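You operate a simulated robot arm through the tools that you are given. There is no shell and no other tool. Be economical: measure what you need, move in short steps, check, and stop when the job is done.

You run a simulated robot arm. Do the job below in one go: nothing can be reset, and whatever is moved stays where it is left.

## Task
Put things in order on the long end of the side counter. At the end: the clear chilli jar stands where the green lime half stood; the purple garlic bulb stands on top of the blue soap bar; the green lime half stands where the yellow glass stood; the pink cup stands where the purple garlic bulb stood; the yellow glass stands where the pink cup stood; whatever was shut is shut again. Leave all else as you found it, and nothing knocked over.

Only the result counts: the job must be done as asked and must still hold three seconds after the hand-in. Knocking over, shifting, dropping, spilling or breaking anything else fails it.

## Robot
A 6-joint arm with a two-finger parallel gripper, fixed in place. Base frame: the origin is at the foot of the arm, x ahead of it, y to its left, z up; the work surface is at about z = 0. Readings come in mm, degrees, newtons and seconds.
With the tool pointing down near the work surface it reaches from about 180 to 460 mm from the base axis. Its first joint turns from -70.0 to 70.0 degrees. Payload 1.9 kg.
The tool frame sits at the grasp point between the pads (the TCP): z along the fingers, y along the line on which they close. The tips reach 23 mm beyond it. The gripper opens to 94 mm. The fingers are 38 mm wide and 10 mm thick; the gripper's body (54 by 96 mm) begins 39 mm behind the TCP.
Orientation is told as [roll, pitch, yaw] about the base's x, y, z axes, in that order, counted from this pose: with the fingers straight down and closing along the base's y, the tool's x points along the base's -x, its y along +y and its z along -z.

## Interface
- The arm moves only by the tool step_arm. Its argument "increments" is a list that holds one entry, the list of rows, each a list of 6 numbers: the shift along the tool's x, y, z in units of 50 mm (1.0 is 50 mm), then the turn, a rotation vector about the tool's x, y, z in units of 8 degrees (1.0 is 8 degrees). In form: [[[tx, ty, tz, rx, ry, rz], ...]]. A call has 1 to 12 rows; each row shifts and turns the commanded pose from where the row before left it, along the tool's axes as they then stand. "claw" is the closure, from 0 (fully open) to 1 (shut), set as the call begins (left out, the last holds). A call with a number of a shift or a turn outside -1 to 1 is refused whole. Each row takes 0.2 s and may step no farther than 50 mm and 8.6 degrees from the row before; otherwise, or with a gripper value out of range, the whole call is refused. A pose out of reach is approached as far as the arm can. The call stops where the force on the tool passes 40 N (or 10 N more than at its start, if that is more) or the arm is blocked; 0.2 s more then pass. The fingers move at their own pace (about 108 mm/s each) and stop on an object; they squeeze with about 33 N. The grip force told is the motor's: it shows also when the fingers shut on nothing. Time passes only in rows, and 0.2 s behind the last, so rows that do not move let the fingers close. The reply holds the time, the measured pose of the TCP, the force on the tool along the base axes, the opening and the grip force, in the units named above and with some noise.
- Cameras (640 x 400 px; columns grow to the right, rows downward): "scene" is fixed at [71.9, 329.1, 422.9]; the picture's right is [-0.60, -0.80, 0.00], its down [-0.47, 0.35, -0.81] and it looks along [0.65, -0.49, -0.58] (base axes); focal length 214 px, centre (320, 200). "wrist" rides on the gripper at [86, 16, -74] in the tool frame; the picture's right is [-0.18, 0.98, 0.00], its down [-0.58, -0.11, -0.81] and it looks along [-0.79, -0.15, 0.59] (tool axes); focal length 243 px, centre (320, 200). There is no depth. A picture from a camera that has moved, and an enlarged one, comes with that camera's place and axes in the base frame and with its lens.
- snapshot(camera): a new picture of that camera. No time passes.
- close_up(camera, box): a new picture of the part [left, top, right, bottom] of that camera's present view, enlarged. No time passes.
- job_done(): hands the job in; it is judged then, once.

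Work in short steps. Places have to be worked out from the pictures, the camera data and where the tool is seen: move nearer, look again, correct. Check each grasp and each placing, and mend what went wrong. You have 120 turns and 68 pictures in all, those below and enlarged ones among them. Open the gripper and draw the arm clear of the work before you hand the job in, unless the task says otherwise; then end with one line.

The tools are called after ">>>" as a command line: name --argument value ..., lists and objects as JSON in quotes. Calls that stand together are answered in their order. step_arm: Moves the arm, as the interface text tells. Its arguments: {"type":"object","properties":{"increments":{"type":"array","items":{"type":"array","items":{"type":"array","items":{"type":"number"}}}},"claw":{"type":"number"}},"required":["increments"]} The other tools are called the same way: snapshot (camera) takes a picture; close_up (camera, box) takes an enlarged picture of a part of a camera's view; job_done () hands the job in.

At the start:

```text
time_s: 0.0
position: [284.4, 7.9, 323.0]
tool_rot: [0.1, 0.1, 0.0]
ft_force: [-0.4, 0.9, -0.1]
width: 94.0
gripper_force: 0.0
```

scene: 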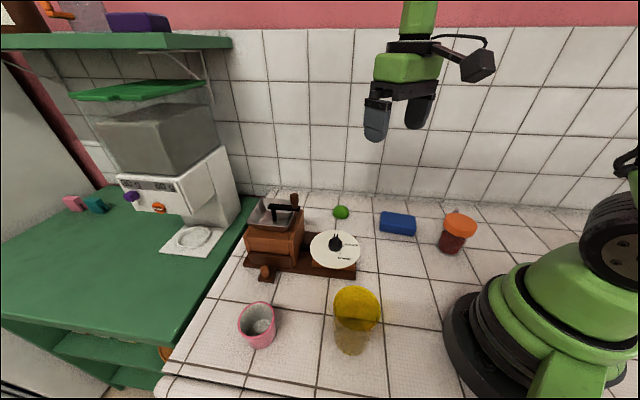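
wrist: 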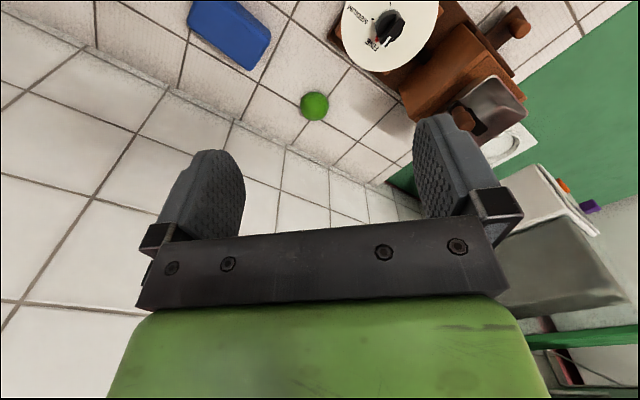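

I start by enlarging the scene to identify each object and locate the garlic bulb, which I don't see yet.

>>> close_up --camera "scene" --box '[220, 180, 380, 280]'

>>> close_up --camera "scene" --box '[220, 270, 400, 382]'

>>> close_up --camera "scene" --box '[320, 180, 500, 292]'

```text
4.00 times, centred on (300, 230) of scene
camera zoom: at [71.9, 329.1, 422.9], right [-0.6, -0.8, 0.0], down [-0.47, 0.35, -0.81], along [0.65, -0.49, -0.58], focal length 858 px, centre (400, 80)
```

zoom: 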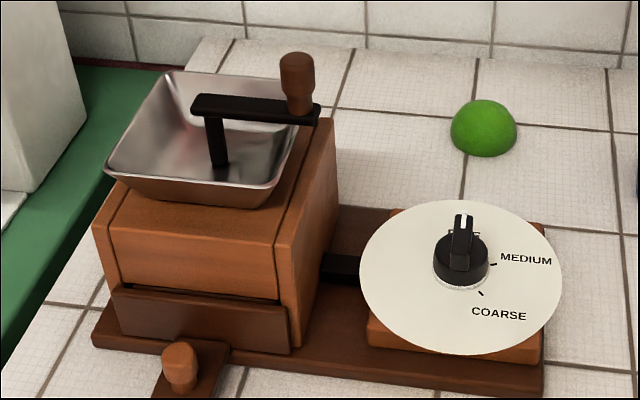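

```text
3.56 times, centred on (310, 326) of scene
camera zoom: at [71.9, 329.1, 422.9], right [-0.6, -0.8, 0.0], down [-0.47, 0.35, -0.81], along [0.65, -0.49, -0.58], focal length 763 px, centre (356, -248)
```

zoom: 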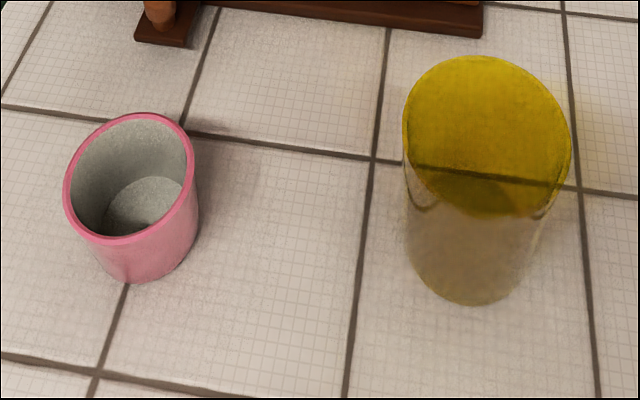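

```text
3.56 times, centred on (410, 236) of scene
camera zoom: at [71.9, 329.1, 422.9], right [-0.6, -0.8, 0.0], down [-0.47, 0.35, -0.81], along [0.65, -0.49, -0.58], focal length 763 px, centre (0, 72)
```

zoom: 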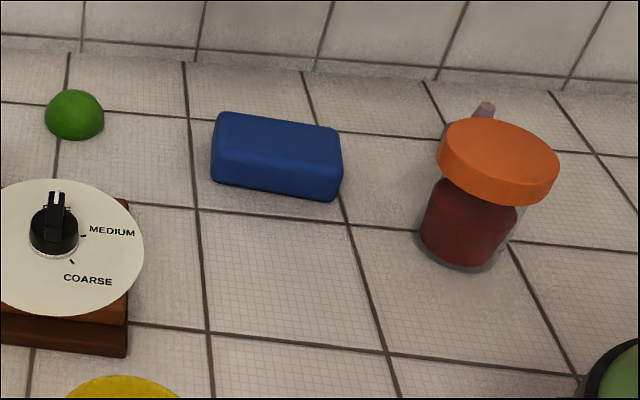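

The garlic bulb is hidden behind the chilli jar: I can see its tip near (222,-273). My rough places are jar (173,-173), soap (296,-107), lime (441,-32), glass (168,187) and pink cup (268,311). Next I move the wrist camera over the garlic.

>>> step_arm --increments '[[[0.347, -0.793, 0.243, 0, 0, 0], [0.347, -0.793, 0.243, 0, 0, 0], [0.347, -0.793, 0.243, 0, 0, 0], [0.347, -0.793, 0.243, 0, 0, 0], [0.347, -0.793, 0.243, 0, 0, 0], [0.347, -0.793, 0.243, 0, 0, 0]]]'

>>> snapshot --camera "wrist"

```text
time_s: 1.4
position: [178.4, -228.1, 249.2]
tool_rot: [0.0, 0.0, 0.0]
ft_force: [0.4, -0.2, -0.6]
width: 93.9
gripper_force: 0.1
```

```text
62 pictures are left
camera wrist: at [91.2, -211.8, 325.0], right [0.18, 0.98, 0.0], down [0.58, -0.11, 0.81], along [0.79, -0.15, -0.59], focal length 243 px, centre (320, 200)
```

wrist: 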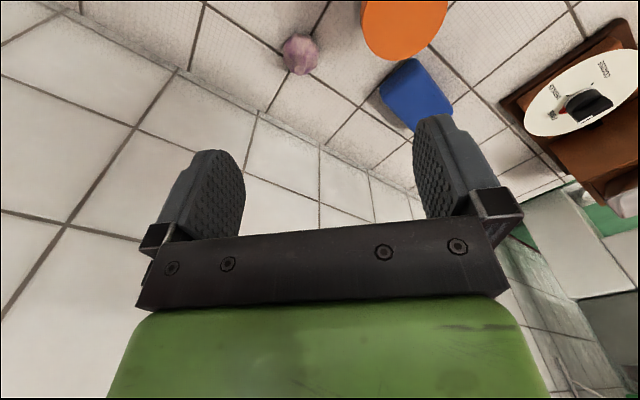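

>>> close_up --camera "wrist" --box '[260, 0, 480, 138]'

```text
2.90 times, centred on (370, 69) of wrist
camera zoom: at [91.2, -211.8, 325.0], right [0.18, 0.98, 0.0], down [0.58, -0.11, 0.81], along [0.79, -0.15, -0.59], focal length 703 px, centre (175, 580)
```

zoom: 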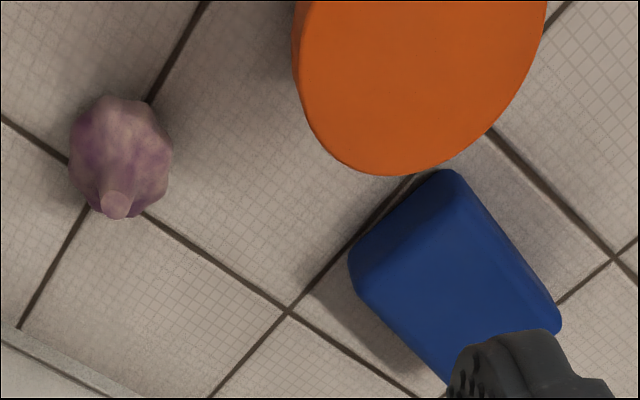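

Garlic is at about (211,-256), roughly 40 mm wide and 58 mm tall, too close to the jar for comfort. A safer order is: lime to a temporary spot, jar to the lime's place, then garlic, cup, glass and lime. I go to look at the lime from close by.

>>> step_arm --increments '[[[-0.634, 0.563, 0.283, 0, 0, 0], [-0.634, 0.563, 0.283, 0, 0, 0], [-0.634, 0.563, 0.283, 0, 0, 0], [-0.634, 0.563, 0.283, 0, 0, 0], [-0.634, 0.563, 0.283, 0, 0, 0], [-0.634, 0.563, 0.283, 0, 0, 0], [-0.634, 0.563, 0.283, 0, 0, 0]]]'

>>> snapshot --camera "wrist"

```text
time_s: 3.0
position: [403.8, -31.3, 150.0]
tool_rot: [0.0, 0.0, 0.0]
ft_force: [0.5, -0.2, -0.1]
width: 93.8
gripper_force: 0.0
```

```text
60 pictures are left
camera wrist: at [316.5, -14.4, 226.0], right [0.18, 0.98, 0.0], down [0.58, -0.11, 0.81], along [0.79, -0.15, -0.59], focal length 243 px, centre (320, 200)
```

wrist: 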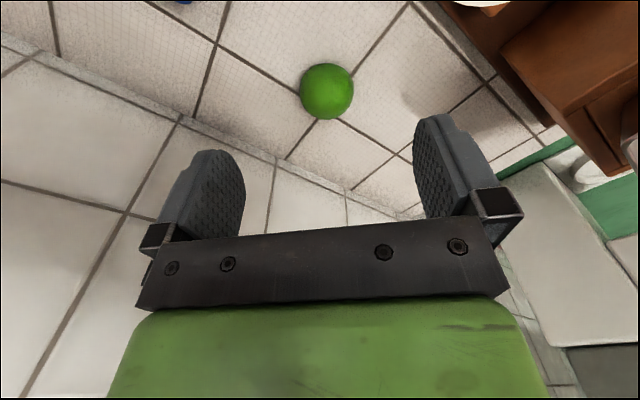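

The lime sits at about (437,-31), roughly 50 mm in diameter. I descend around it with the fingers open.

>>> step_arm --increments '[[[-0.33, 0, 0.3, 0, 0, 0], [-0.33, 0, 0.5, 0, 0, 0], [0, 0, 0.6, 0, 0, 0], [0, 0, 0.6, 0, 0, 0], [0, 0, 0.46, 0, 0, 0]]]' --claw 0

>>> snapshot --camera "wrist"

```text
time_s: 4.2
position: [435.3, -33.9, 25.5]
tool_rot: [0.0, 0.0, 0.0]
ft_force: [0.7, 1.0, 0.3]
width: 94.2
gripper_force: 0.0
```

```text
59 pictures are left
camera wrist: at [348.0, -17.0, 101.2], right [0.18, 0.98, 0.0], down [0.58, -0.11, 0.81], along [0.79, -0.15, -0.59], focal length 243 px, centre (320, 200)
```

wrist: 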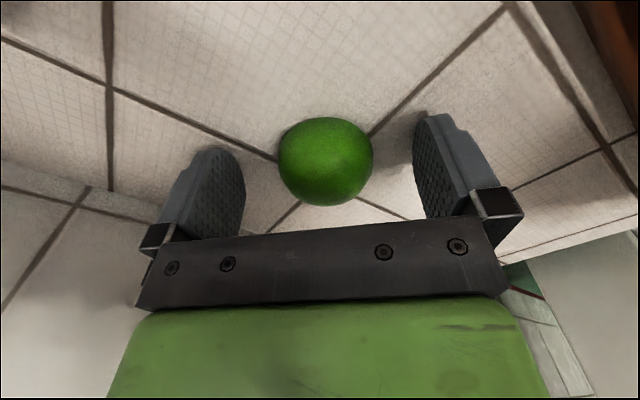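

Lime is centred between the pads. I close on it.

>>> step_arm --increments '[[[0, 0, 0, 0, 0, 0], [0, 0, 0, 0, 0, 0], [0, 0, 0, 0, 0, 0]]]' --claw 1

>>> step_arm --increments '[[[0, 0, -0.2, 0, 0, 0], [0, 0, -0.4, 0, 0, 0], [0, 0, -0.5, 0, 0, 0]]]'

>>> snapshot --camera "wrist"

```text
time_s: 5.0
position: [434.2, -34.4, 25.9]
tool_rot: [0.0, 0.0, 0.0]
ft_force: [0.9, 0.4, -0.2]
width: 49.7
gripper_force: 32.9
```

```text
time_s: 5.8
position: [434.9, -32.6, 82.0]
tool_rot: [0.0, -0.1, 0.1]
ft_force: [0.4, -1.0, 0.4]
width: 49.3
gripper_force: 33.3
```

```text
58 pictures are left
camera wrist: at [347.8, -17.0, 157.5], right [0.18, 0.98, 0.0], down [0.58, -0.11, 0.81], along [0.79, -0.15, -0.59], focal length 243 px, centre (320, 200)
```

wrist: 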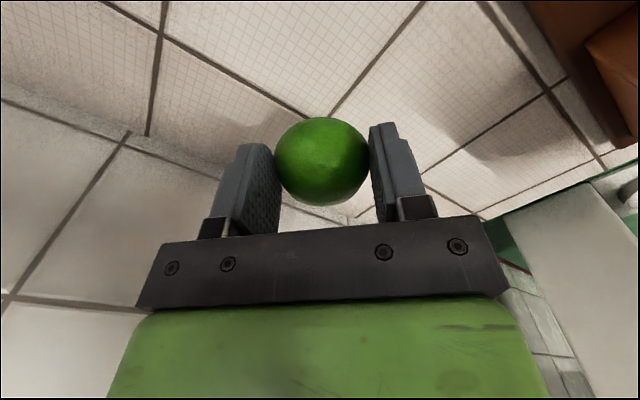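

Lime held. I carry it to a temporary free spot at about (235,-20) and set it down.

>>> step_arm --increments '[[[0, 0, -0.8, 0, 0, 0], [0.8, 0.05, 0, 0, 0, 0], [0.8, 0.05, 0, 0, 0, 0], [0.8, 0.05, 0, 0, 0, 0], [0.8, 0.05, 0, 0, 0, 0], [0.8, 0.05, 0, 0, 0, 0], [0, 0, 0.7, 0, 0, 0], [0, 0, 0.7, 0, 0, 0], [0, 0, 0.4, 0, 0, 0]]]'

>>> step_arm --increments '[[[0, 0, 0.08, 0, 0, 0], [0, 0, 0.0, 0, 0, 0]]]'

```text
time_s: 7.8
position: [231.9, -19.0, 30.5]
tool_rot: [0.0, 0.0, 0.0]
ft_force: [0.5, 0.1, -0.3]
width: 49.5
gripper_force: 32.3
```

```text
time_s: 8.4
position: [234.6, -20.1, 26.9]
tool_rot: [0.0, -0.1, 0.1]
ft_force: [0.0, -0.6, -0.4]
width: 49.5
gripper_force: 32.5
```

At the grasp height again, so I release and rise.

>>> step_arm --increments '[[[0, 0, 0, 0, 0, 0], [0, 0, 0, 0, 0, 0], [0, 0, -0.6, 0, 0, 0], [0, 0, -0.9, 0, 0, 0], [0, 0, -0.9, 0, 0, 0], [0, 0, -0.6, 0, 0, 0]]]' --claw 0

>>> close_up --camera "scene" --box '[300, 160, 520, 297]'

```text
time_s: 9.8
position: [232.5, -19.7, 176.6]
tool_rot: [-0.1, 0.0, 0.0]
ft_force: [0.4, -0.3, -0.9]
width: 93.9
gripper_force: 0.0
```

```text
2.91 times, centred on (410, 228) of scene
camera zoom: at [71.9, 329.1, 422.9], right [-0.6, -0.8, 0.0], down [-0.47, 0.35, -0.81], along [0.65, -0.49, -0.58], focal length 624 px, centre (58, 117)
```

zoom: 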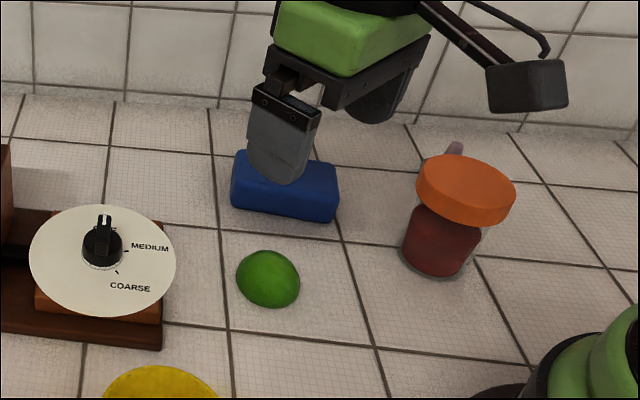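

Lime parked fine at about (235,-20). Now I look at the jar from above.

>>> step_arm --increments '[[[0.415, -0.75, -0.265, 0, 0, 0], [0.415, -0.75, -0.265, 0, 0, 0], [0.415, -0.75, -0.265, 0, 0, 0], [0.415, -0.75, -0.265, 0, 0, 0], [0, 0, 0, 0, 0, 0]]]'

>>> snapshot --camera "wrist"

```text
time_s: 11.0
position: [152.8, -171.2, 230.6]
tool_rot: [0.0, 0.0, 0.0]
ft_force: [-0.4, 0.1, -0.1]
width: 94.0
gripper_force: 0.0
```

```text
56 pictures are left
camera wrist: at [66.0, -155.4, 306.2], right [0.18, 0.98, 0.0], down [0.58, -0.11, 0.81], along [0.79, -0.15, -0.59], focal length 243 px, centre (320, 200)
```

wrist: 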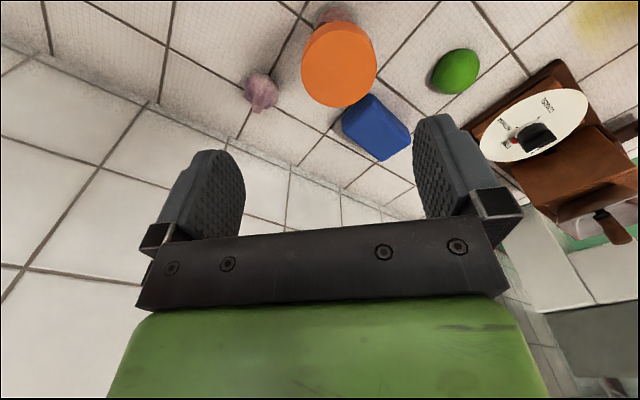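

Jar lid top centre is at about (171,-158), z about 90, and 65 mm wide. I hover closer above it and look again.

>>> step_arm --increments '[[[-0.19, 0.13, 0.85, 0, 0, 0], [-0.19, 0.13, 0.85, 0, 0, 0], [0, 0, 0, 0, 0, 0]]]'

>>> snapshot --camera "wrist"

>>> close_up --camera "scene" --box '[380, 150, 540, 250]'

```text
time_s: 11.8
position: [172.4, -157.3, 145.2]
tool_rot: [0.0, -0.1, -0.1]
ft_force: [-1.2, -0.6, -0.8]
width: 93.9
gripper_force: 0.1
```

```text
55 pictures are left
camera wrist: at [85.3, -141.5, 220.8], right [0.18, 0.98, 0.0], down [0.58, -0.11, 0.81], along [0.79, -0.15, -0.59], focal length 243 px, centre (320, 200)
```

wrist: 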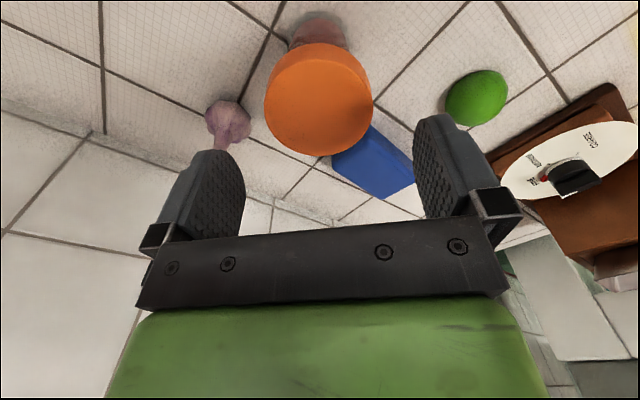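

```text
4.00 times, centred on (460, 200) of scene
camera zoom: at [71.9, 329.1, 422.9], right [-0.6, -0.8, 0.0], down [-0.47, 0.35, -0.81], along [0.65, -0.49, -0.58], focal length 858 px, centre (-240, 200)
```

zoom: 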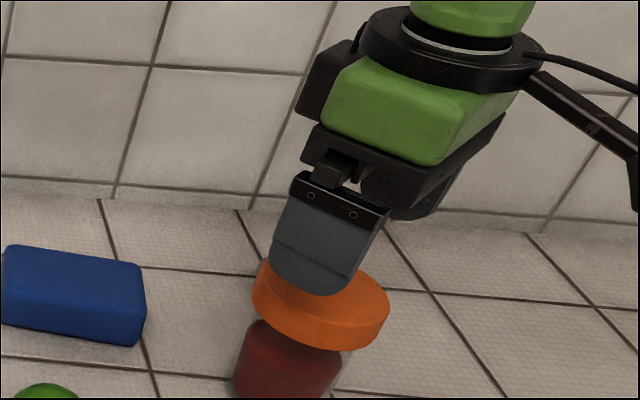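

Two views agree on the lid: centre (169,-158), top z about 87, 65 mm wide. I lower around it to TCP z about 62.

>>> step_arm --increments '[[[0.068, 0, 0.5, 0, 0, 0], [0, 0, 0.6, 0, 0, 0], [0, 0, 0.56, 0, 0, 0], [0, 0, 0, 0, 0, 0]]]'

>>> snapshot --camera "wrist"

```text
time_s: 12.8
position: [168.6, -156.7, 62.4]
tool_rot: [0.0, 0.0, 0.1]
ft_force: [-0.2, 0.2, -0.6]
width: 94.0
gripper_force: 0.1
```

```text
53 pictures are left
camera wrist: at [81.1, -141.5, 138.7], right [0.18, 0.98, 0.0], down [0.58, -0.11, 0.81], along [0.79, -0.15, -0.59], focal length 243 px, centre (320, 200)
```

wrist: 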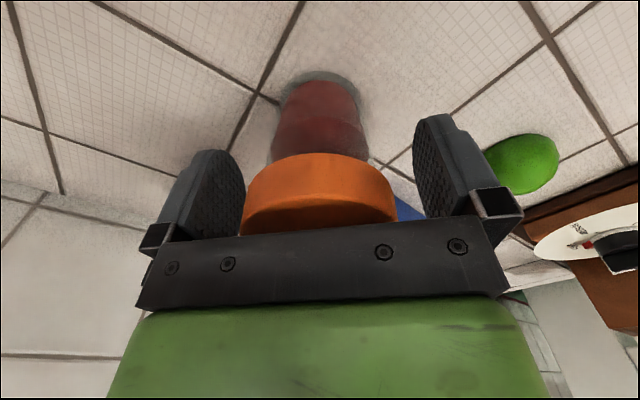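

Jar is well between the fingers. I close and lift slightly to see whether lid and jar come up together.

>>> step_arm --increments '[[[0, 0, 0, 0, 0, 0], [0, 0, 0, 0, 0, 0], [0, 0, 0, 0, 0, 0]]]' --claw 1

>>> step_arm --increments '[[[0, 0, -0.1, 0, 0, 0], [0, 0, -0.2, 0, 0, 0], [0, 0, 0, 0, 0, 0]]]'

>>> snapshot --camera "wrist"

```text
time_s: 13.6
position: [167.2, -157.1, 63.4]
tool_rot: [0.0, 0.0, 0.0]
ft_force: [-0.2, -0.8, -0.2]
width: 64.6
gripper_force: 33.1
```

```text
time_s: 14.4
position: [167.5, -158.6, 77.7]
tool_rot: [0.1, -0.1, 0.0]
ft_force: [-0.1, -0.9, -1.6]
width: 64.8
gripper_force: 33.7
```

```text
52 pictures are left
camera wrist: at [80.5, -140.9, 154.0], right [0.18, 0.98, 0.0], down [0.58, -0.11, 0.81], along [0.79, -0.15, -0.59], focal length 243 px, centre (320, 200)
```

wrist: 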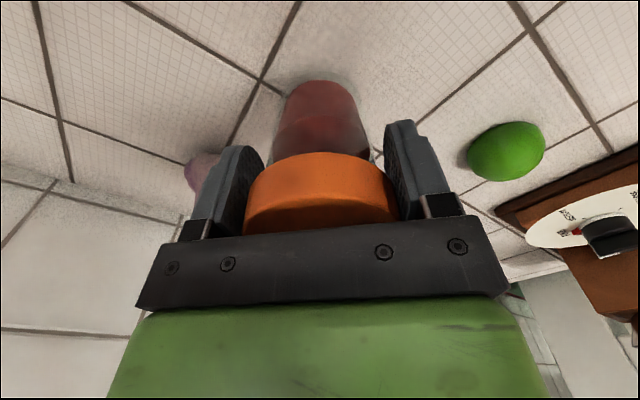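

Lid and jar come up together. I lift clear and carry it to the lime's place at (438,-32).

>>> step_arm --increments '[[[0, 0, -0.52, 0, 0, 0], [0, 0, -0.52, 0, 0, 0], [-0.771, 0.36, 0, 0, 0, 0], [-0.771, 0.36, 0, 0, 0, 0], [-0.771, 0.36, 0, 0, 0, 0], [-0.771, 0.36, 0, 0, 0, 0], [-0.771, 0.36, 0, 0, 0, 0], [-0.771, 0.36, 0, 0, 0, 0], [-0.771, 0.36, 0, 0, 0, 0], [0, 0, 0, 0, 0, 0]]]'

>>> snapshot --camera "scene"

```text
time_s: 16.6
position: [437.3, -30.4, 127.8]
tool_rot: [0.0, 0.1, -0.1]
ft_force: [0.3, -0.5, -1.1]
width: 64.6
gripper_force: 32.7
```

```text
51 pictures are left
```

scene: 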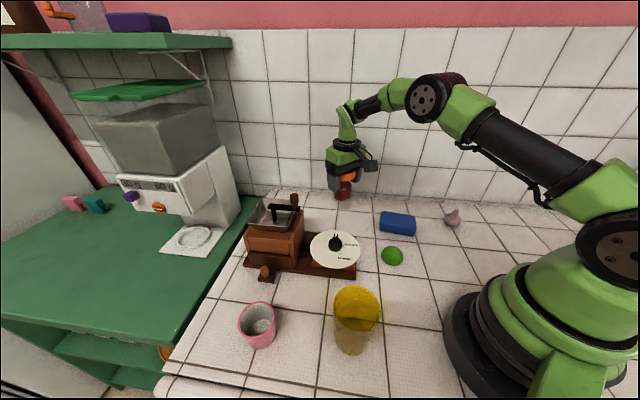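

Jar is above the lime's place. I lower it, ending gently.

>>> step_arm --increments '[[[0, 0, 0.5, 0, 0, 0], [0, 0, 0.5, 0, 0, 0], [0, 0, 0.26, 0, 0, 0], [0, 0, 0, 0, 0, 0]]]'

>>> step_arm --increments '[[[0, 0, 0.06, 0, 0, 0], [0, 0, 0, 0, 0, 0]]]'

```text
time_s: 17.6
position: [436.3, -31.9, 65.7]
tool_rot: [0.1, 0.0, 0.1]
ft_force: [0.2, -0.1, -1.3]
width: 64.6
gripper_force: 32.6
```

```text
time_s: 18.2
position: [437.0, -31.6, 62.7]
tool_rot: [0.1, 0.0, 0.0]
ft_force: [-0.6, -0.4, -0.4]
width: 64.6
gripper_force: 33.3
```

The load has nearly vanished, so it is at table contact. I go one more millimetre down, then release and rise.

>>> step_arm --increments '[[[0, 0, 0.016, 0, 0, 0], [0, 0, 0, 0, 0, 0]]]'

>>> step_arm --increments '[[[0, 0, 0, 0, 0, 0], [0, 0, 0, 0, 0, 0], [0, 0, -0.4, 0, 0, 0], [0, 0, -0.6, 0, 0, 0], [0, 0, -0.6, 0, 0, 0]]]' --claw 0

>>> snapshot --camera "wrist"

```text
time_s: 18.8
position: [436.9, -32.7, 62.8]
tool_rot: [-0.1, 0.0, 0.0]
ft_force: [-0.1, 2.0, 1.0]
width: 64.4
gripper_force: 33.0
```

```text
time_s: 20.0
position: [438.1, -30.9, 143.6]
tool_rot: [0.0, 0.0, -0.1]
ft_force: [1.0, 0.0, 0.8]
width: 94.1
gripper_force: 0.1
```

```text
50 pictures are left
camera wrist: at [350.4, -15.0, 219.5], right [0.18, 0.98, 0.0], down [0.58, -0.11, 0.81], along [0.79, -0.15, -0.59], focal length 243 px, centre (320, 200)
```

wrist: 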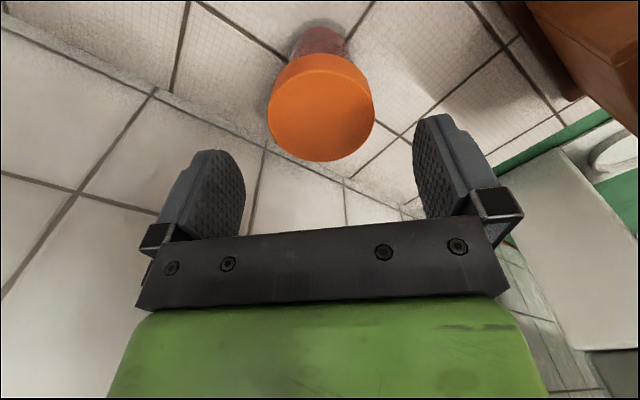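

Jar stands upright in the lime's place. Next I look at the soap, the garlic's support.

>>> step_arm --increments '[[[0, 0, -0.5, 0, 0, 0], [0.672, -0.316, -0.09, 0, 0, 0], [0.672, -0.316, -0.09, 0, 0, 0], [0.672, -0.316, -0.09, 0, 0, 0], [0.672, -0.316, -0.09, 0, 0, 0], [0.672, -0.316, -0.09, 0, 0, 0], [0, 0, 0, 0, 0, 0]]]'

>>> close_up --camera "wrist" --box '[220, 0, 420, 125]'

>>> close_up --camera "scene" --box '[350, 180, 510, 280]'

```text
time_s: 21.6
position: [269.5, -110.4, 191.8]
tool_rot: [0.0, 0.0, 0.0]
ft_force: [0.4, 0.1, 0.3]
width: 93.7
gripper_force: 0.2
```

```text
3.20 times, centred on (320, 62) of wrist
camera zoom: at [180.6, -94.1, 267.2], right [0.18, 0.98, 0.0], down [0.58, -0.11, 0.81], along [0.79, -0.15, -0.59], focal length 776 px, centre (320, 640)
```

zoom: 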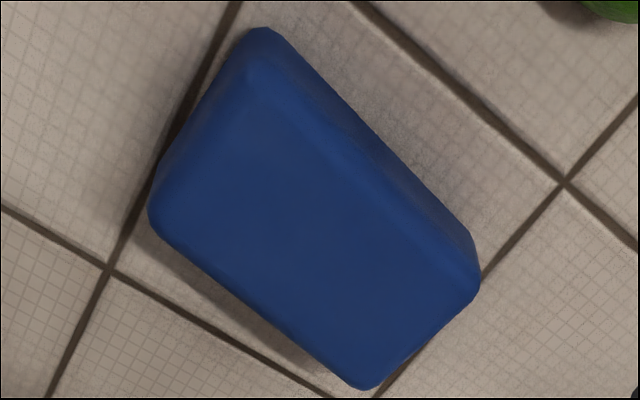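

```text
4.00 times, centred on (430, 230) of scene
camera zoom: at [71.8, 329.1, 422.9], right [-0.6, -0.8, 0.0], down [-0.47, 0.35, -0.81], along [0.65, -0.49, -0.58], focal length 858 px, centre (-120, 80)
```

zoom: 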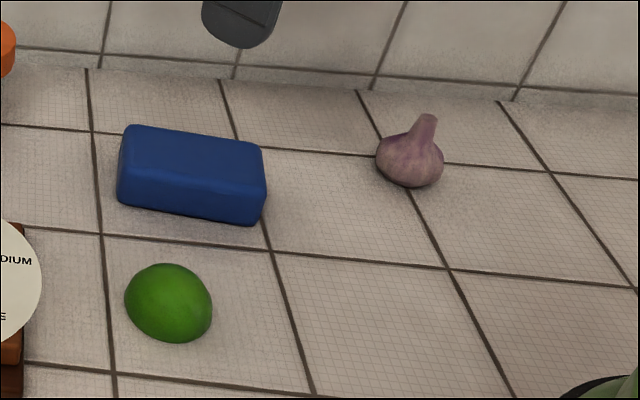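

Soap top centre is at about (300,-118), z about 29, long axis about 37° from x. I hover over the garlic now.

>>> step_arm --increments '[[[0.2925, -0.73, 0.3, 0, 0, 0], [0.2925, -0.73, 0.3, 0, 0, 0], [0.2925, -0.73, 0.3, 0, 0, 0], [0.2925, -0.73, 0.3, 0, 0, 0], [0, 0, 0.35, 0, 0, 0], [0, 0, 0, 0, 0, 0]]]'

>>> snapshot --camera "wrist"

```text
time_s: 23.0
position: [209.5, -256.8, 111.6]
tool_rot: [0.0, 0.0, 0.0]
ft_force: [-0.4, 0.0, -0.1]
width: 94.0
gripper_force: 0.0
```

```text
47 pictures are left
camera wrist: at [122.8, -240.7, 188.0], right [0.18, 0.98, 0.0], down [0.58, -0.11, 0.81], along [0.79, -0.15, -0.59], focal length 243 px, centre (320, 200)
```

wrist: 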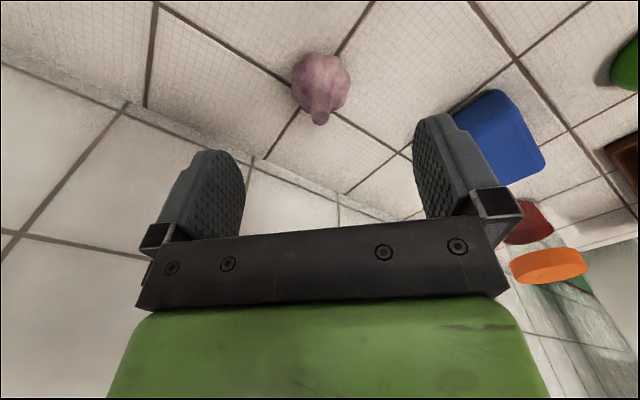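

Garlic is directly below, at about (209,-256), with the stem top near 60–64. I lower to TCP z about 32, leaving the stem clear of the palm, then close.

>>> step_arm --increments '[[[0, 0, 0.6, 0, 0, 0], [0, 0, 0.6, 0, 0, 0], [0, 0, 0.38, 0, 0, 0], [0, 0, 0, 0, 0, 0]]]' --claw 0

>>> step_arm --increments '[[[0, 0, 0, 0, 0, 0], [0, 0, 0, 0, 0, 0], [0, 0, 0, 0, 0, 0]]]' --claw 1

>>> snapshot --camera "wrist"

```text
time_s: 24.0
position: [209.6, -256.4, 34.6]
tool_rot: [-0.1, 0.1, 0.0]
ft_force: [-0.6, 0.0, 0.5]
width: 94.1
gripper_force: 0.0
```

```text
time_s: 24.8
position: [210.0, -257.5, 34.5]
tool_rot: [0.0, 0.1, 0.0]
ft_force: [0.1, -0.3, -0.5]
width: 40.3
gripper_force: 32.9
```

```text
46 pictures are left
camera wrist: at [122.8, -240.0, 109.8], right [0.18, 0.98, 0.0], down [0.58, -0.11, 0.81], along [0.79, -0.15, -0.59], focal length 243 px, centre (320, 200)
```

wrist: 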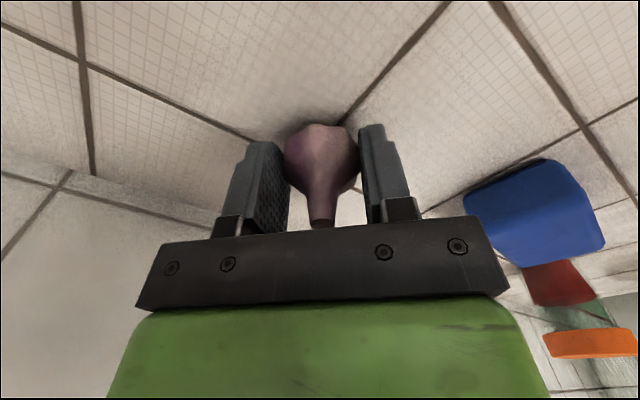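

Garlic gripped (40 mm). I lift it and carry it above the soap centre.

>>> step_arm --increments '[[[0, 0, -0.3, 0, 0, 0], [0, 0, -0.7, 0, 0, 0], [0, 0, -0.7, 0, 0, 0], [-0.452, 0.694, 0, 0, 0, 0], [-0.452, 0.694, 0, 0, 0, 0], [-0.452, 0.694, 0, 0, 0, 0], [-0.452, 0.694, 0, 0, 0, 0], [0, 0, 0.6, 0, 0, 0], [0, 0, 0, 0, 0, 0]]]'

>>> snapshot --camera "wrist"

>>> close_up --camera "scene" --box '[340, 160, 468, 240]'

```text
time_s: 26.8
position: [301.2, -117.0, 89.2]
tool_rot: [0.0, 0.0, 0.1]
ft_force: [0.6, -0.3, -0.7]
width: 39.8
gripper_force: 32.7
```

```text
45 pictures are left
camera wrist: at [214.3, -99.9, 165.1], right [0.18, 0.98, 0.0], down [0.58, -0.11, 0.81], along [0.79, -0.15, -0.59], focal length 243 px, centre (320, 200)
```

wrist: 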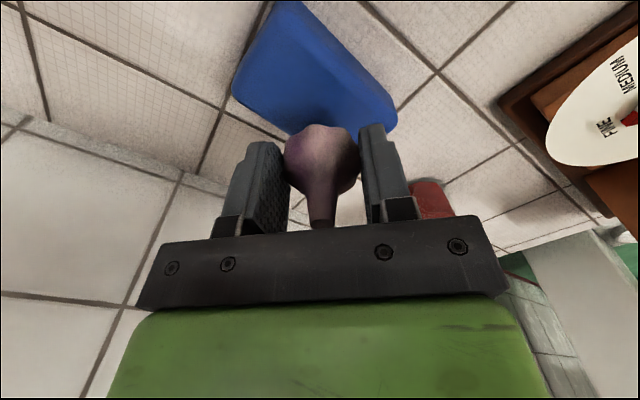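

```text
5.00 times, centred on (404, 200) of scene
camera zoom: at [71.9, 329.1, 422.9], right [-0.6, -0.8, 0.0], down [-0.47, 0.35, -0.81], along [0.65, -0.49, -0.58], focal length 1072 px, centre (-100, 200)
```

zoom: 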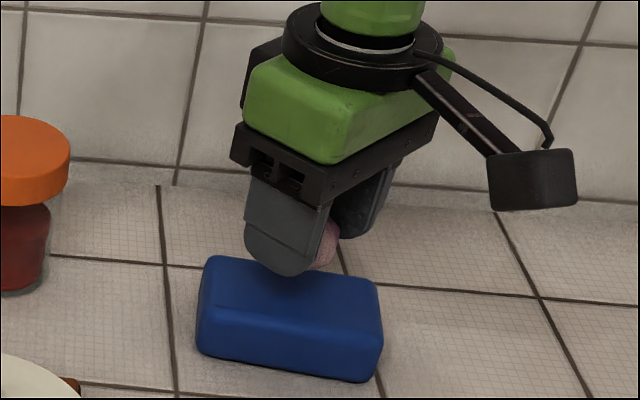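

Garlic is centred above the soap. I lower it in stages, watching the force.

>>> step_arm --increments '[[[0, 0, 0.3, 0, 0, 0], [0, 0, 0.14, 0, 0, 0], [0, 0, 0, 0, 0, 0]]]'

>>> step_arm --increments '[[[0, 0, 0.04, 0, 0, 0], [0, 0, 0, 0, 0, 0]]]'

>>> close_up --camera "scene" --box '[370, 180, 450, 240]'

```text
time_s: 27.6
position: [302.8, -117.2, 67.1]
tool_rot: [-0.2, -0.3, 0.0]
ft_force: [-4.1, 1.8, 30.3]
width: 40.1
gripper_force: 32.6
```

```text
time_s: 28.2
position: [302.0, -117.0, 63.4]
tool_rot: [-0.1, -0.3, -0.1]
ft_force: [5.3, 3.6, 29.4]
width: 39.9
gripper_force: 33.1
```

```text
6.67 times, centred on (410, 210) of scene
camera zoom: at [71.8, 329.1, 422.9], right [-0.6, -0.8, 0.0], down [-0.47, 0.35, -0.81], along [0.65, -0.49, -0.58], focal length 1430 px, centre (-280, 133)
```

zoom: 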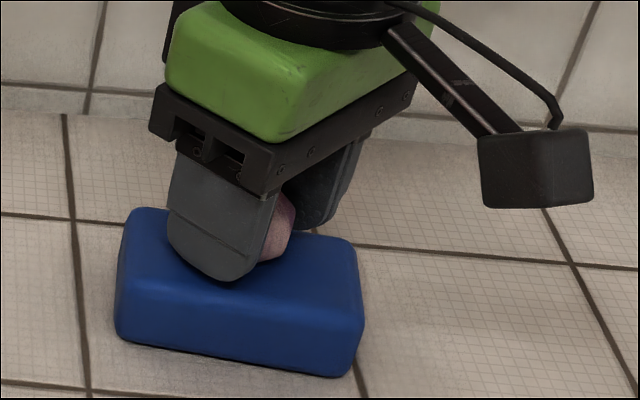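

Contact was made (30 N, soap top about 32 mm) and the garlic slid slightly in the pads. I ease up a millimetre to unload.

>>> step_arm --increments '[[[0, 0, -0.02, 0, 0, 0], [0, 0, 0, 0, 0, 0]]]'

```text
time_s: 28.8
position: [300.0, -116.5, 65.6]
tool_rot: [0.0, 0.2, 0.1]
ft_force: [1.7, -1.8, 5.3]
width: 40.0
gripper_force: 32.8
```

Nearly unloaded. I release and rise slowly.

>>> step_arm --increments '[[[0, 0, 0, 0, 0, 0], [0, 0, 0, 0, 0, 0], [0, 0, 0, 0, 0, 0], [0, 0, -0.3, 0, 0, 0], [0, 0, -0.6, 0, 0, 0], [0, 0, -0.8, 0, 0, 0], [0, 0, -0.6, 0, 0, 0]]]' --claw 0

>>> snapshot --camera "wrist"

>>> close_up --camera "scene" --box '[350, 180, 510, 280]'

```text
time_s: 30.4
position: [301.2, -117.8, 180.8]
tool_rot: [0.1, 0.1, 0.1]
ft_force: [-0.4, -0.5, -0.5]
width: 94.2
gripper_force: 0.0
```

```text
42 pictures are left
camera wrist: at [214.0, -102.0, 256.1], right [0.18, 0.98, 0.0], down [0.58, -0.11, 0.81], along [0.79, -0.15, -0.59], focal length 243 px, centre (320, 200)
```

wrist: 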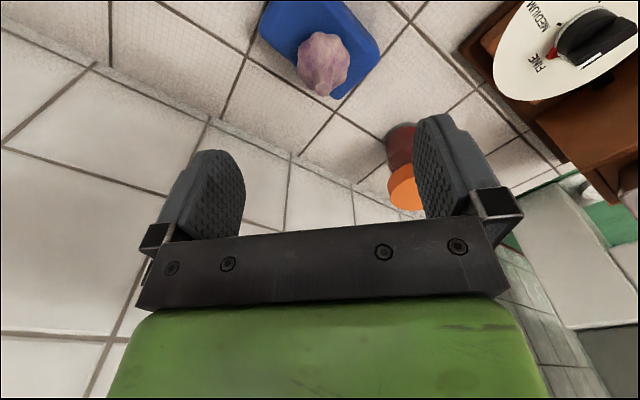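

```text
4.00 times, centred on (430, 230) of scene
camera zoom: at [71.9, 329.1, 422.9], right [-0.6, -0.8, 0.0], down [-0.47, 0.35, -0.81], along [0.65, -0.49, -0.58], focal length 858 px, centre (-120, 80)
```

zoom: 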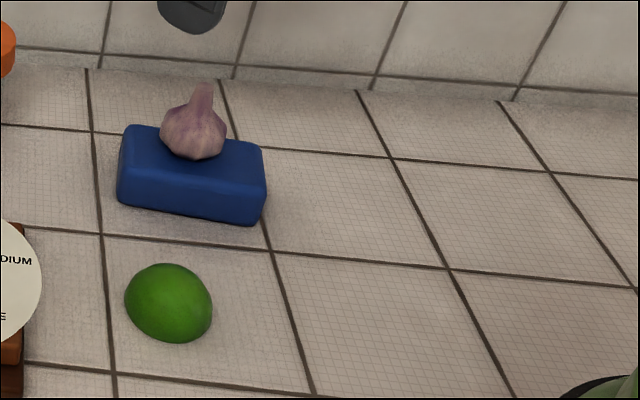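

Garlic stands on the soap and the soap has not moved. Next is the pink cup; I fly over to look at it.

>>> step_arm --increments '[[[0.136, 0.904, -0.04, 0, 0, 0], [0.136, 0.904, -0.04, 0, 0, 0], [0.136, 0.904, -0.04, 0, 0, 0], [0.136, 0.904, -0.04, 0, 0, 0], [0.136, 0.904, -0.04, 0, 0, 0], [0.136, 0.904, -0.04, 0, 0, 0], [0.136, 0.904, -0.04, 0, 0, 0], [0.136, 0.904, -0.04, 0, 0, 0], [0.136, 0.904, -0.04, 0, 0, 0], [0, 0, 0, 0, 0, 0]]]'

>>> snapshot --camera "wrist"

```text
time_s: 32.6
position: [241.9, 287.3, 198.7]
tool_rot: [-0.1, 0.0, 0.0]
ft_force: [0.2, -0.3, 0.1]
width: 94.2
gripper_force: 0.0
```

```text
40 pictures are left
camera wrist: at [154.0, 304.9, 273.8], right [0.18, 0.98, 0.0], down [0.58, -0.11, 0.81], along [0.79, -0.15, -0.59], focal length 243 px, centre (320, 200)
```

wrist: 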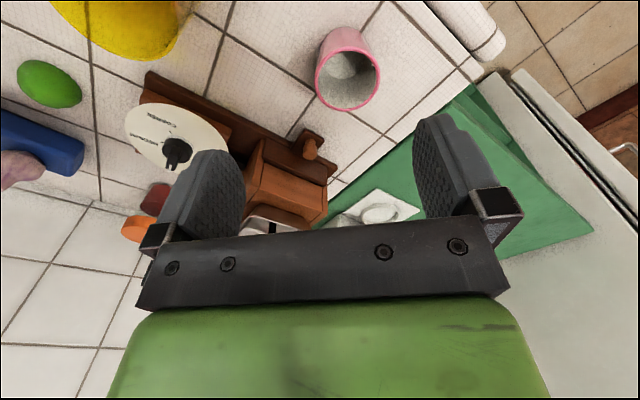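

>>> close_up --camera "wrist" --box '[270, 0, 430, 130]'

>>> close_up --camera "wrist" --box '[40, 0, 220, 112]'

```text
3.08 times, centred on (350, 65) of wrist
camera zoom: at [154.0, 304.9, 273.8], right [0.18, 0.98, 0.0], down [0.58, -0.11, 0.81], along [0.79, -0.15, -0.59], focal length 746 px, centre (228, 615)
```

zoom: 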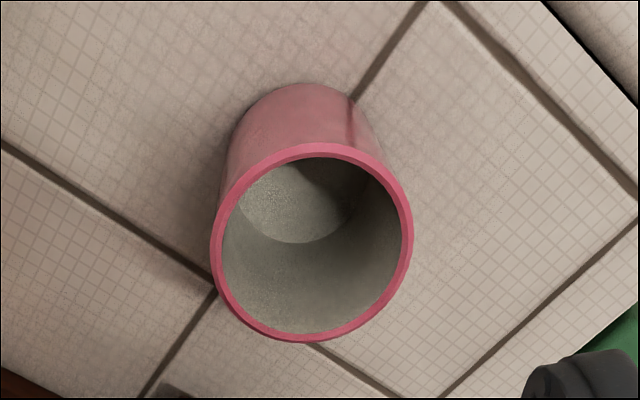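

```text
3.56 times, centred on (130, 56) of wrist
camera zoom: at [154.0, 304.9, 273.8], right [0.18, 0.98, 0.0], down [0.58, -0.11, 0.81], along [0.79, -0.15, -0.59], focal length 863 px, centre (996, 712)
```

zoom: 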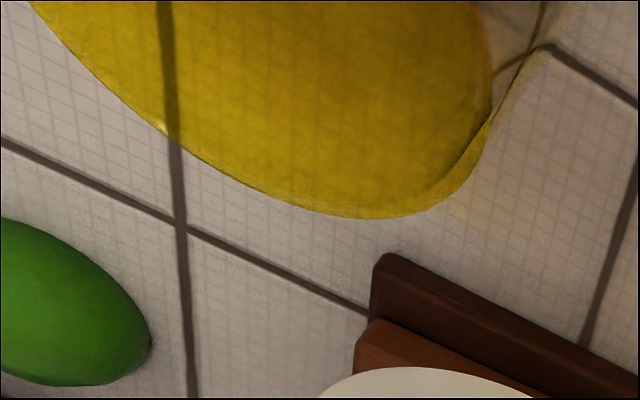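

Cup rim centre is at about (265,308), 58 mm wide, height about 62. I descend halfway, opened, and check alignment.

>>> step_arm --increments '[[[-0.24, 0.21, 0.4, 0, 0, 0], [-0.24, 0.21, 0.6, 0, 0, 0], [0, 0, 0.7, 0, 0, 0], [0, 0, 0, 0, 0, 0]]]'

>>> snapshot --camera "wrist"

```text
time_s: 33.6
position: [264.7, 310.2, 113.0]
tool_rot: [-0.1, 0.1, 0.0]
ft_force: [-0.1, 0.2, 0.3]
width: 93.8
gripper_force: 0.0
```

```text
37 pictures are left
camera wrist: at [178.0, 325.7, 189.8], right [0.18, 0.98, 0.0], down [0.58, -0.11, 0.81], along [0.79, -0.15, -0.59], focal length 243 px, centre (320, 200)
```

wrist: 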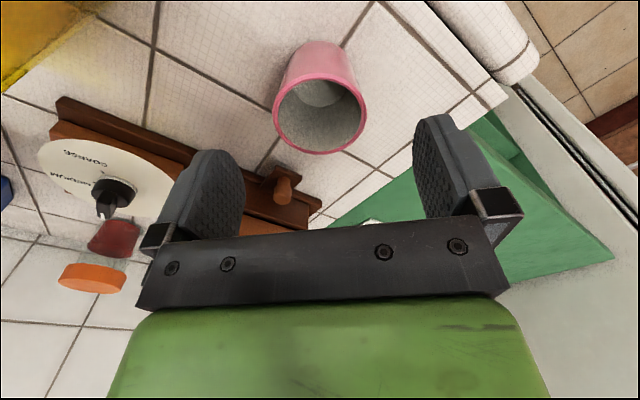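

Aligned: rim at (265,309). I descend to TCP z about 41 and close.

>>> step_arm --increments '[[[0, -0.01, 0.6, 0, 0, 0], [0, 0, 0.5, 0, 0, 0], [0, 0, 0.34, 0, 0, 0], [0, 0, 0, 0, 0, 0]]]'

>>> step_arm --increments '[[[0, 0, 0, 0, 0, 0], [0, 0, 0, 0, 0, 0], [0, 0, 0, 0, 0, 0]]]' --claw 1

>>> step_arm --increments '[[[0, 0, -0.2, 0, 0, 0], [0, 0, -0.8, 0, 0, 0], [0, 0, 0, 0, 0, 0]]]'

>>> snapshot --camera "wrist"

```text
time_s: 34.6
position: [264.6, 308.9, 40.7]
tool_rot: [0.0, 0.0, 0.0]
ft_force: [-0.4, -0.7, 0.1]
width: 94.2
gripper_force: 0.1
```

```text
time_s: 35.4
position: [263.6, 308.5, 40.7]
tool_rot: [0.0, 0.0, 0.0]
ft_force: [0.2, 0.7, 0.5]
width: 58.4
gripper_force: 33.1
```

```text
time_s: 36.2
position: [264.5, 309.1, 91.7]
tool_rot: [0.0, -0.1, 0.0]
ft_force: [1.1, -0.2, -1.8]
width: 58.4
gripper_force: 32.6
```

```text
36 pictures are left
camera wrist: at [176.6, 325.8, 166.5], right [0.18, 0.98, 0.0], down [0.58, -0.11, 0.81], along [0.79, -0.15, -0.59], focal length 243 px, centre (320, 200)
```

wrist: 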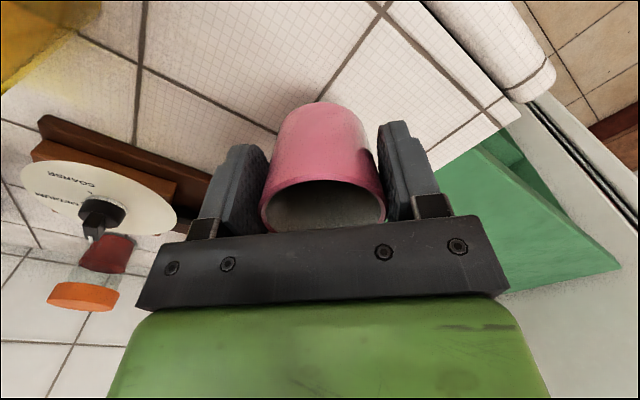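

Cup held cleanly. I lift high and carry it across to the garlic's old place (209.5,-256.6).

>>> step_arm --increments '[[[0, 0, -0.8, 0, 0, 0], [0, 0, -0.8, 0, 0, 0]]]'

>>> step_arm --increments '[[[0.0917, -0.943, 0, 0, 0, 0], [0.0917, -0.943, 0, 0, 0, 0], [0.0917, -0.943, 0, 0, 0, 0], [0.0917, -0.943, 0, 0, 0, 0], [0.0917, -0.943, 0, 0, 0, 0], [0.0917, -0.943, 0, 0, 0, 0], [0.0917, -0.943, 0, 0, 0, 0], [0.0917, -0.943, 0, 0, 0, 0], [0.0917, -0.943, 0, 0, 0, 0], [0.0917, -0.943, 0, 0, 0, 0], [0.0917, -0.943, 0, 0, 0, 0], [0.0917, -0.943, 0, 0, 0, 0]]]'

>>> step_arm --increments '[[[0, 0, 0.8, 0, 0, 0], [0, 0, 0.8, 0, 0, 0], [0, 0, 0.6, 0, 0, 0], [0, 0, 0, 0, 0, 0]]]'

```text
time_s: 36.8
position: [262.9, 308.6, 170.2]
tool_rot: [-0.2, 0.0, 0.0]
ft_force: [-0.9, -0.4, -1.8]
width: 58.2
gripper_force: 32.8
```

```text
time_s: 39.4
position: [207.2, -257.5, 173.7]
tool_rot: [0.1, 0.0, 0.0]
ft_force: [-0.2, -0.2, -1.0]
width: 58.4
gripper_force: 33.0
```

```text
time_s: 40.4
position: [207.7, -255.9, 61.1]
tool_rot: [0.0, -0.1, -0.1]
ft_force: [0.4, 0.5, -2.1]
width: 58.4
gripper_force: 33.1
```

Above the spot; I lower the rest with a 1 mm x trim, gently.

>>> step_arm --increments '[[[-0.03, 0, 0.2, 0, 0, 0], [0, 0, 0.16, 0, 0, 0], [0, 0, 0, 0, 0, 0]]]'

>>> step_arm --increments '[[[0, 0, 0.03, 0, 0, 0], [0, 0, 0, 0, 0, 0]]]'

```text
time_s: 41.2
position: [210.8, -256.4, 45.3]
tool_rot: [0.0, 0.1, 0.0]
ft_force: [-0.3, 1.0, -1.2]
width: 58.6
gripper_force: 33.7
```

```text
time_s: 41.8
position: [210.4, -255.4, 43.1]
tool_rot: [0.0, 0.0, 0.0]
ft_force: [0.5, 0.0, -0.8]
width: 58.4
gripper_force: 33.7
```

>>> step_arm --increments '[[[0, 0, 0.03, 0, 0, 0], [0, 0, 0, 0, 0, 0]]]'

```text
time_s: 42.4
position: [210.5, -255.4, 41.8]
tool_rot: [-0.1, 0.0, 0.0]
ft_force: [0.0, -0.7, -1.4]
width: 58.4
gripper_force: 32.7
```

Still carrying load, so I go another millimetre down.

>>> step_arm --increments '[[[0, 0, 0.025, 0, 0, 0], [0, 0, 0, 0, 0, 0], [0, 0, 0, 0, 0, 0]]]'

```text
time_s: 43.2
position: [210.3, -257.5, 41.2]
tool_rot: [-0.1, -0.2, 0.1]
ft_force: [-3.2, -1.8, 14.1]
width: 58.4
gripper_force: 32.7
```

Contact with the table. I release and rise, then check.

>>> step_arm --increments '[[[0, 0, -0.01, 0, 0, 0], [0, 0, 0, 0, 0, 0], [0, 0, 0, 0, 0, 0], [0, 0, -0.3, 0, 0, 0], [0, 0, -0.7, 0, 0, 0], [0, 0, -0.9, 0, 0, 0], [0, 0, -0.9, 0, 0, 0]]]' --claw 0

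>>> snapshot --camera "scene"

```text
time_s: 44.8
position: [212.0, -253.4, 179.0]
tool_rot: [-0.1, 0.2, 0.1]
ft_force: [0.6, -0.4, -0.7]
width: 94.1
gripper_force: 0.0
```

```text
35 pictures are left
```

scene: 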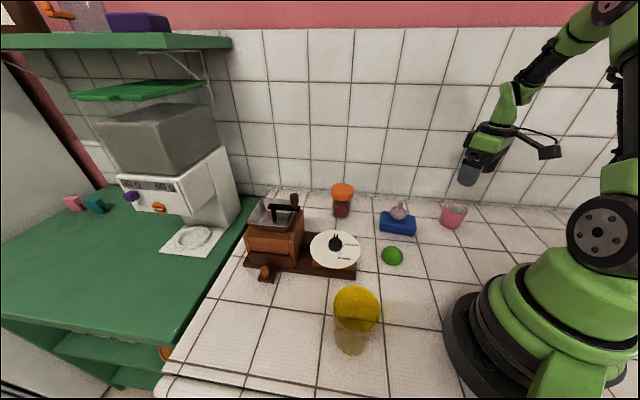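

Cup stands upright in the garlic's place. Now the yellow glass: I fly back across and look at it from above.

>>> step_arm --increments '[[[0, 0.9, -0.15, 0, 0, 0], [0, 0.9, -0.15, 0, 0, 0], [0, 0.9, -0.15, 0, 0, 0], [0, 0.9, -0.15, 0, 0, 0], [0, 0.9, -0.15, 0, 0, 0], [0, 0.9, -0.15, 0, 0, 0], [0, 0.9, -0.15, 0, 0, 0], [0, 0.9, -0.15, 0, 0, 0], [0, 0.9, 0, 0, 0, 0], [0.65, 0.3, 0, 0, 0, 0], [0.65, 0.3, 0, 0, 0, 0], [0, 0, 0, 0, 0, 0]]]'

>>> snapshot --camera "wrist"

```text
time_s: 47.4
position: [145.3, 178.5, 238.1]
tool_rot: [0.0, 0.0, -0.1]
ft_force: [-0.6, -1.5, -0.1]
width: 94.1
gripper_force: 0.1
```

```text
34 pictures are left
camera wrist: at [58.0, 194.4, 313.9], right [0.18, 0.98, 0.0], down [0.58, -0.11, 0.81], along [0.79, -0.15, -0.59], focal length 243 px, centre (320, 200)
```

wrist: 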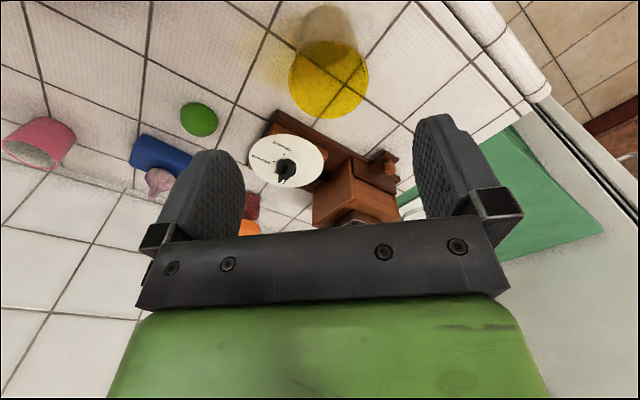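

>>> close_up --camera "wrist" --box '[260, 0, 400, 130]'

```text
3.08 times, centred on (330, 65) of wrist
camera zoom: at [58.0, 194.4, 313.9], right [0.18, 0.98, 0.0], down [0.58, -0.11, 0.81], along [0.79, -0.15, -0.59], focal length 746 px, centre (289, 615)
```

zoom: 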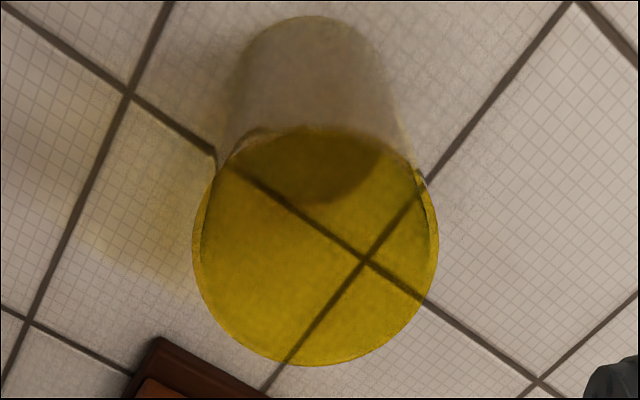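

The glass rim centre comes out near (170,181.5), rim about 72 mm wide, height about 98. I hover lower and recheck.

>>> step_arm --increments '[[[-0.24, 0.03, 0.9, 0, 0, 0], [-0.24, 0.03, 0.9, 0, 0, 0], [0, 0, 0, 0, 0, 0]]]'

>>> snapshot --camera "wrist"

```text
time_s: 48.2
position: [169.3, 180.2, 147.8]
tool_rot: [0.0, 0.0, 0.0]
ft_force: [0.1, -0.4, -0.1]
width: 93.8
gripper_force: 0.1
```

```text
32 pictures are left
camera wrist: at [81.6, 196.9, 223.2], right [0.18, 0.98, 0.0], down [0.58, -0.11, 0.81], along [0.79, -0.15, -0.59], focal length 243 px, centre (320, 200)
```

wrist: 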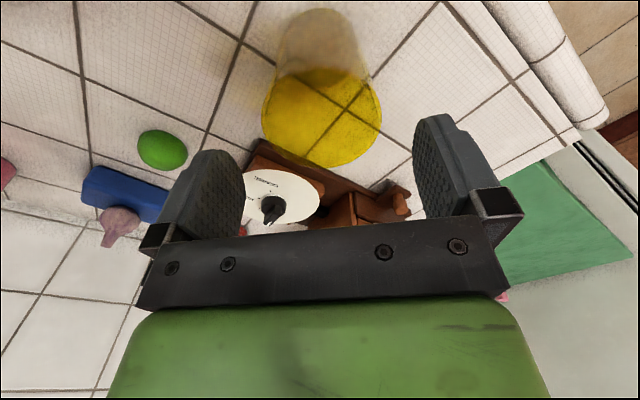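

Confirmed: rim centre (169,181.5), top z about 97. I lower to TCP z about 68 and close.

>>> step_arm --increments '[[[0, 0.015, 0.5, 0, 0, 0], [0, 0, 0.6, 0, 0, 0], [0, 0, 0.48, 0, 0, 0], [0, 0, 0, 0, 0, 0]]]'

>>> step_arm --increments '[[[0, 0, 0, 0, 0, 0], [0, 0, 0, 0, 0, 0], [0, 0, 0, 0, 0, 0]]]' --claw 1

>>> snapshot --camera "wrist"

```text
time_s: 49.2
position: [167.1, 182.5, 70.4]
tool_rot: [0.0, 0.0, 0.0]
ft_force: [1.1, -0.5, 0.5]
width: 94.0
gripper_force: 0.0
```

```text
time_s: 50.0
position: [167.7, 182.1, 69.7]
tool_rot: [0.0, 0.0, 0.1]
ft_force: [-0.5, 0.1, -0.5]
width: 70.7
gripper_force: 33.4
```

```text
31 pictures are left
camera wrist: at [81.0, 198.6, 146.0], right [0.18, 0.98, 0.0], down [0.58, -0.11, 0.81], along [0.79, -0.15, -0.59], focal length 243 px, centre (320, 200)
```

wrist: 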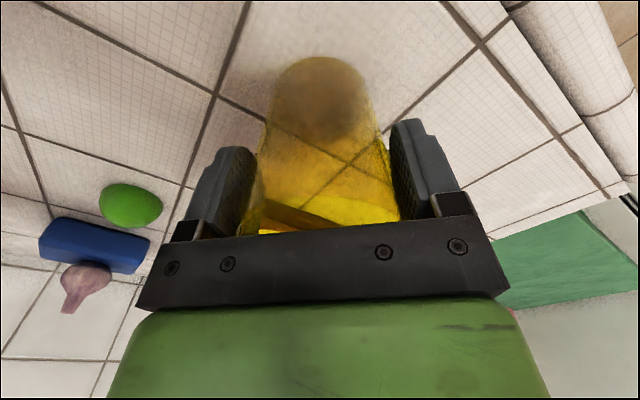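

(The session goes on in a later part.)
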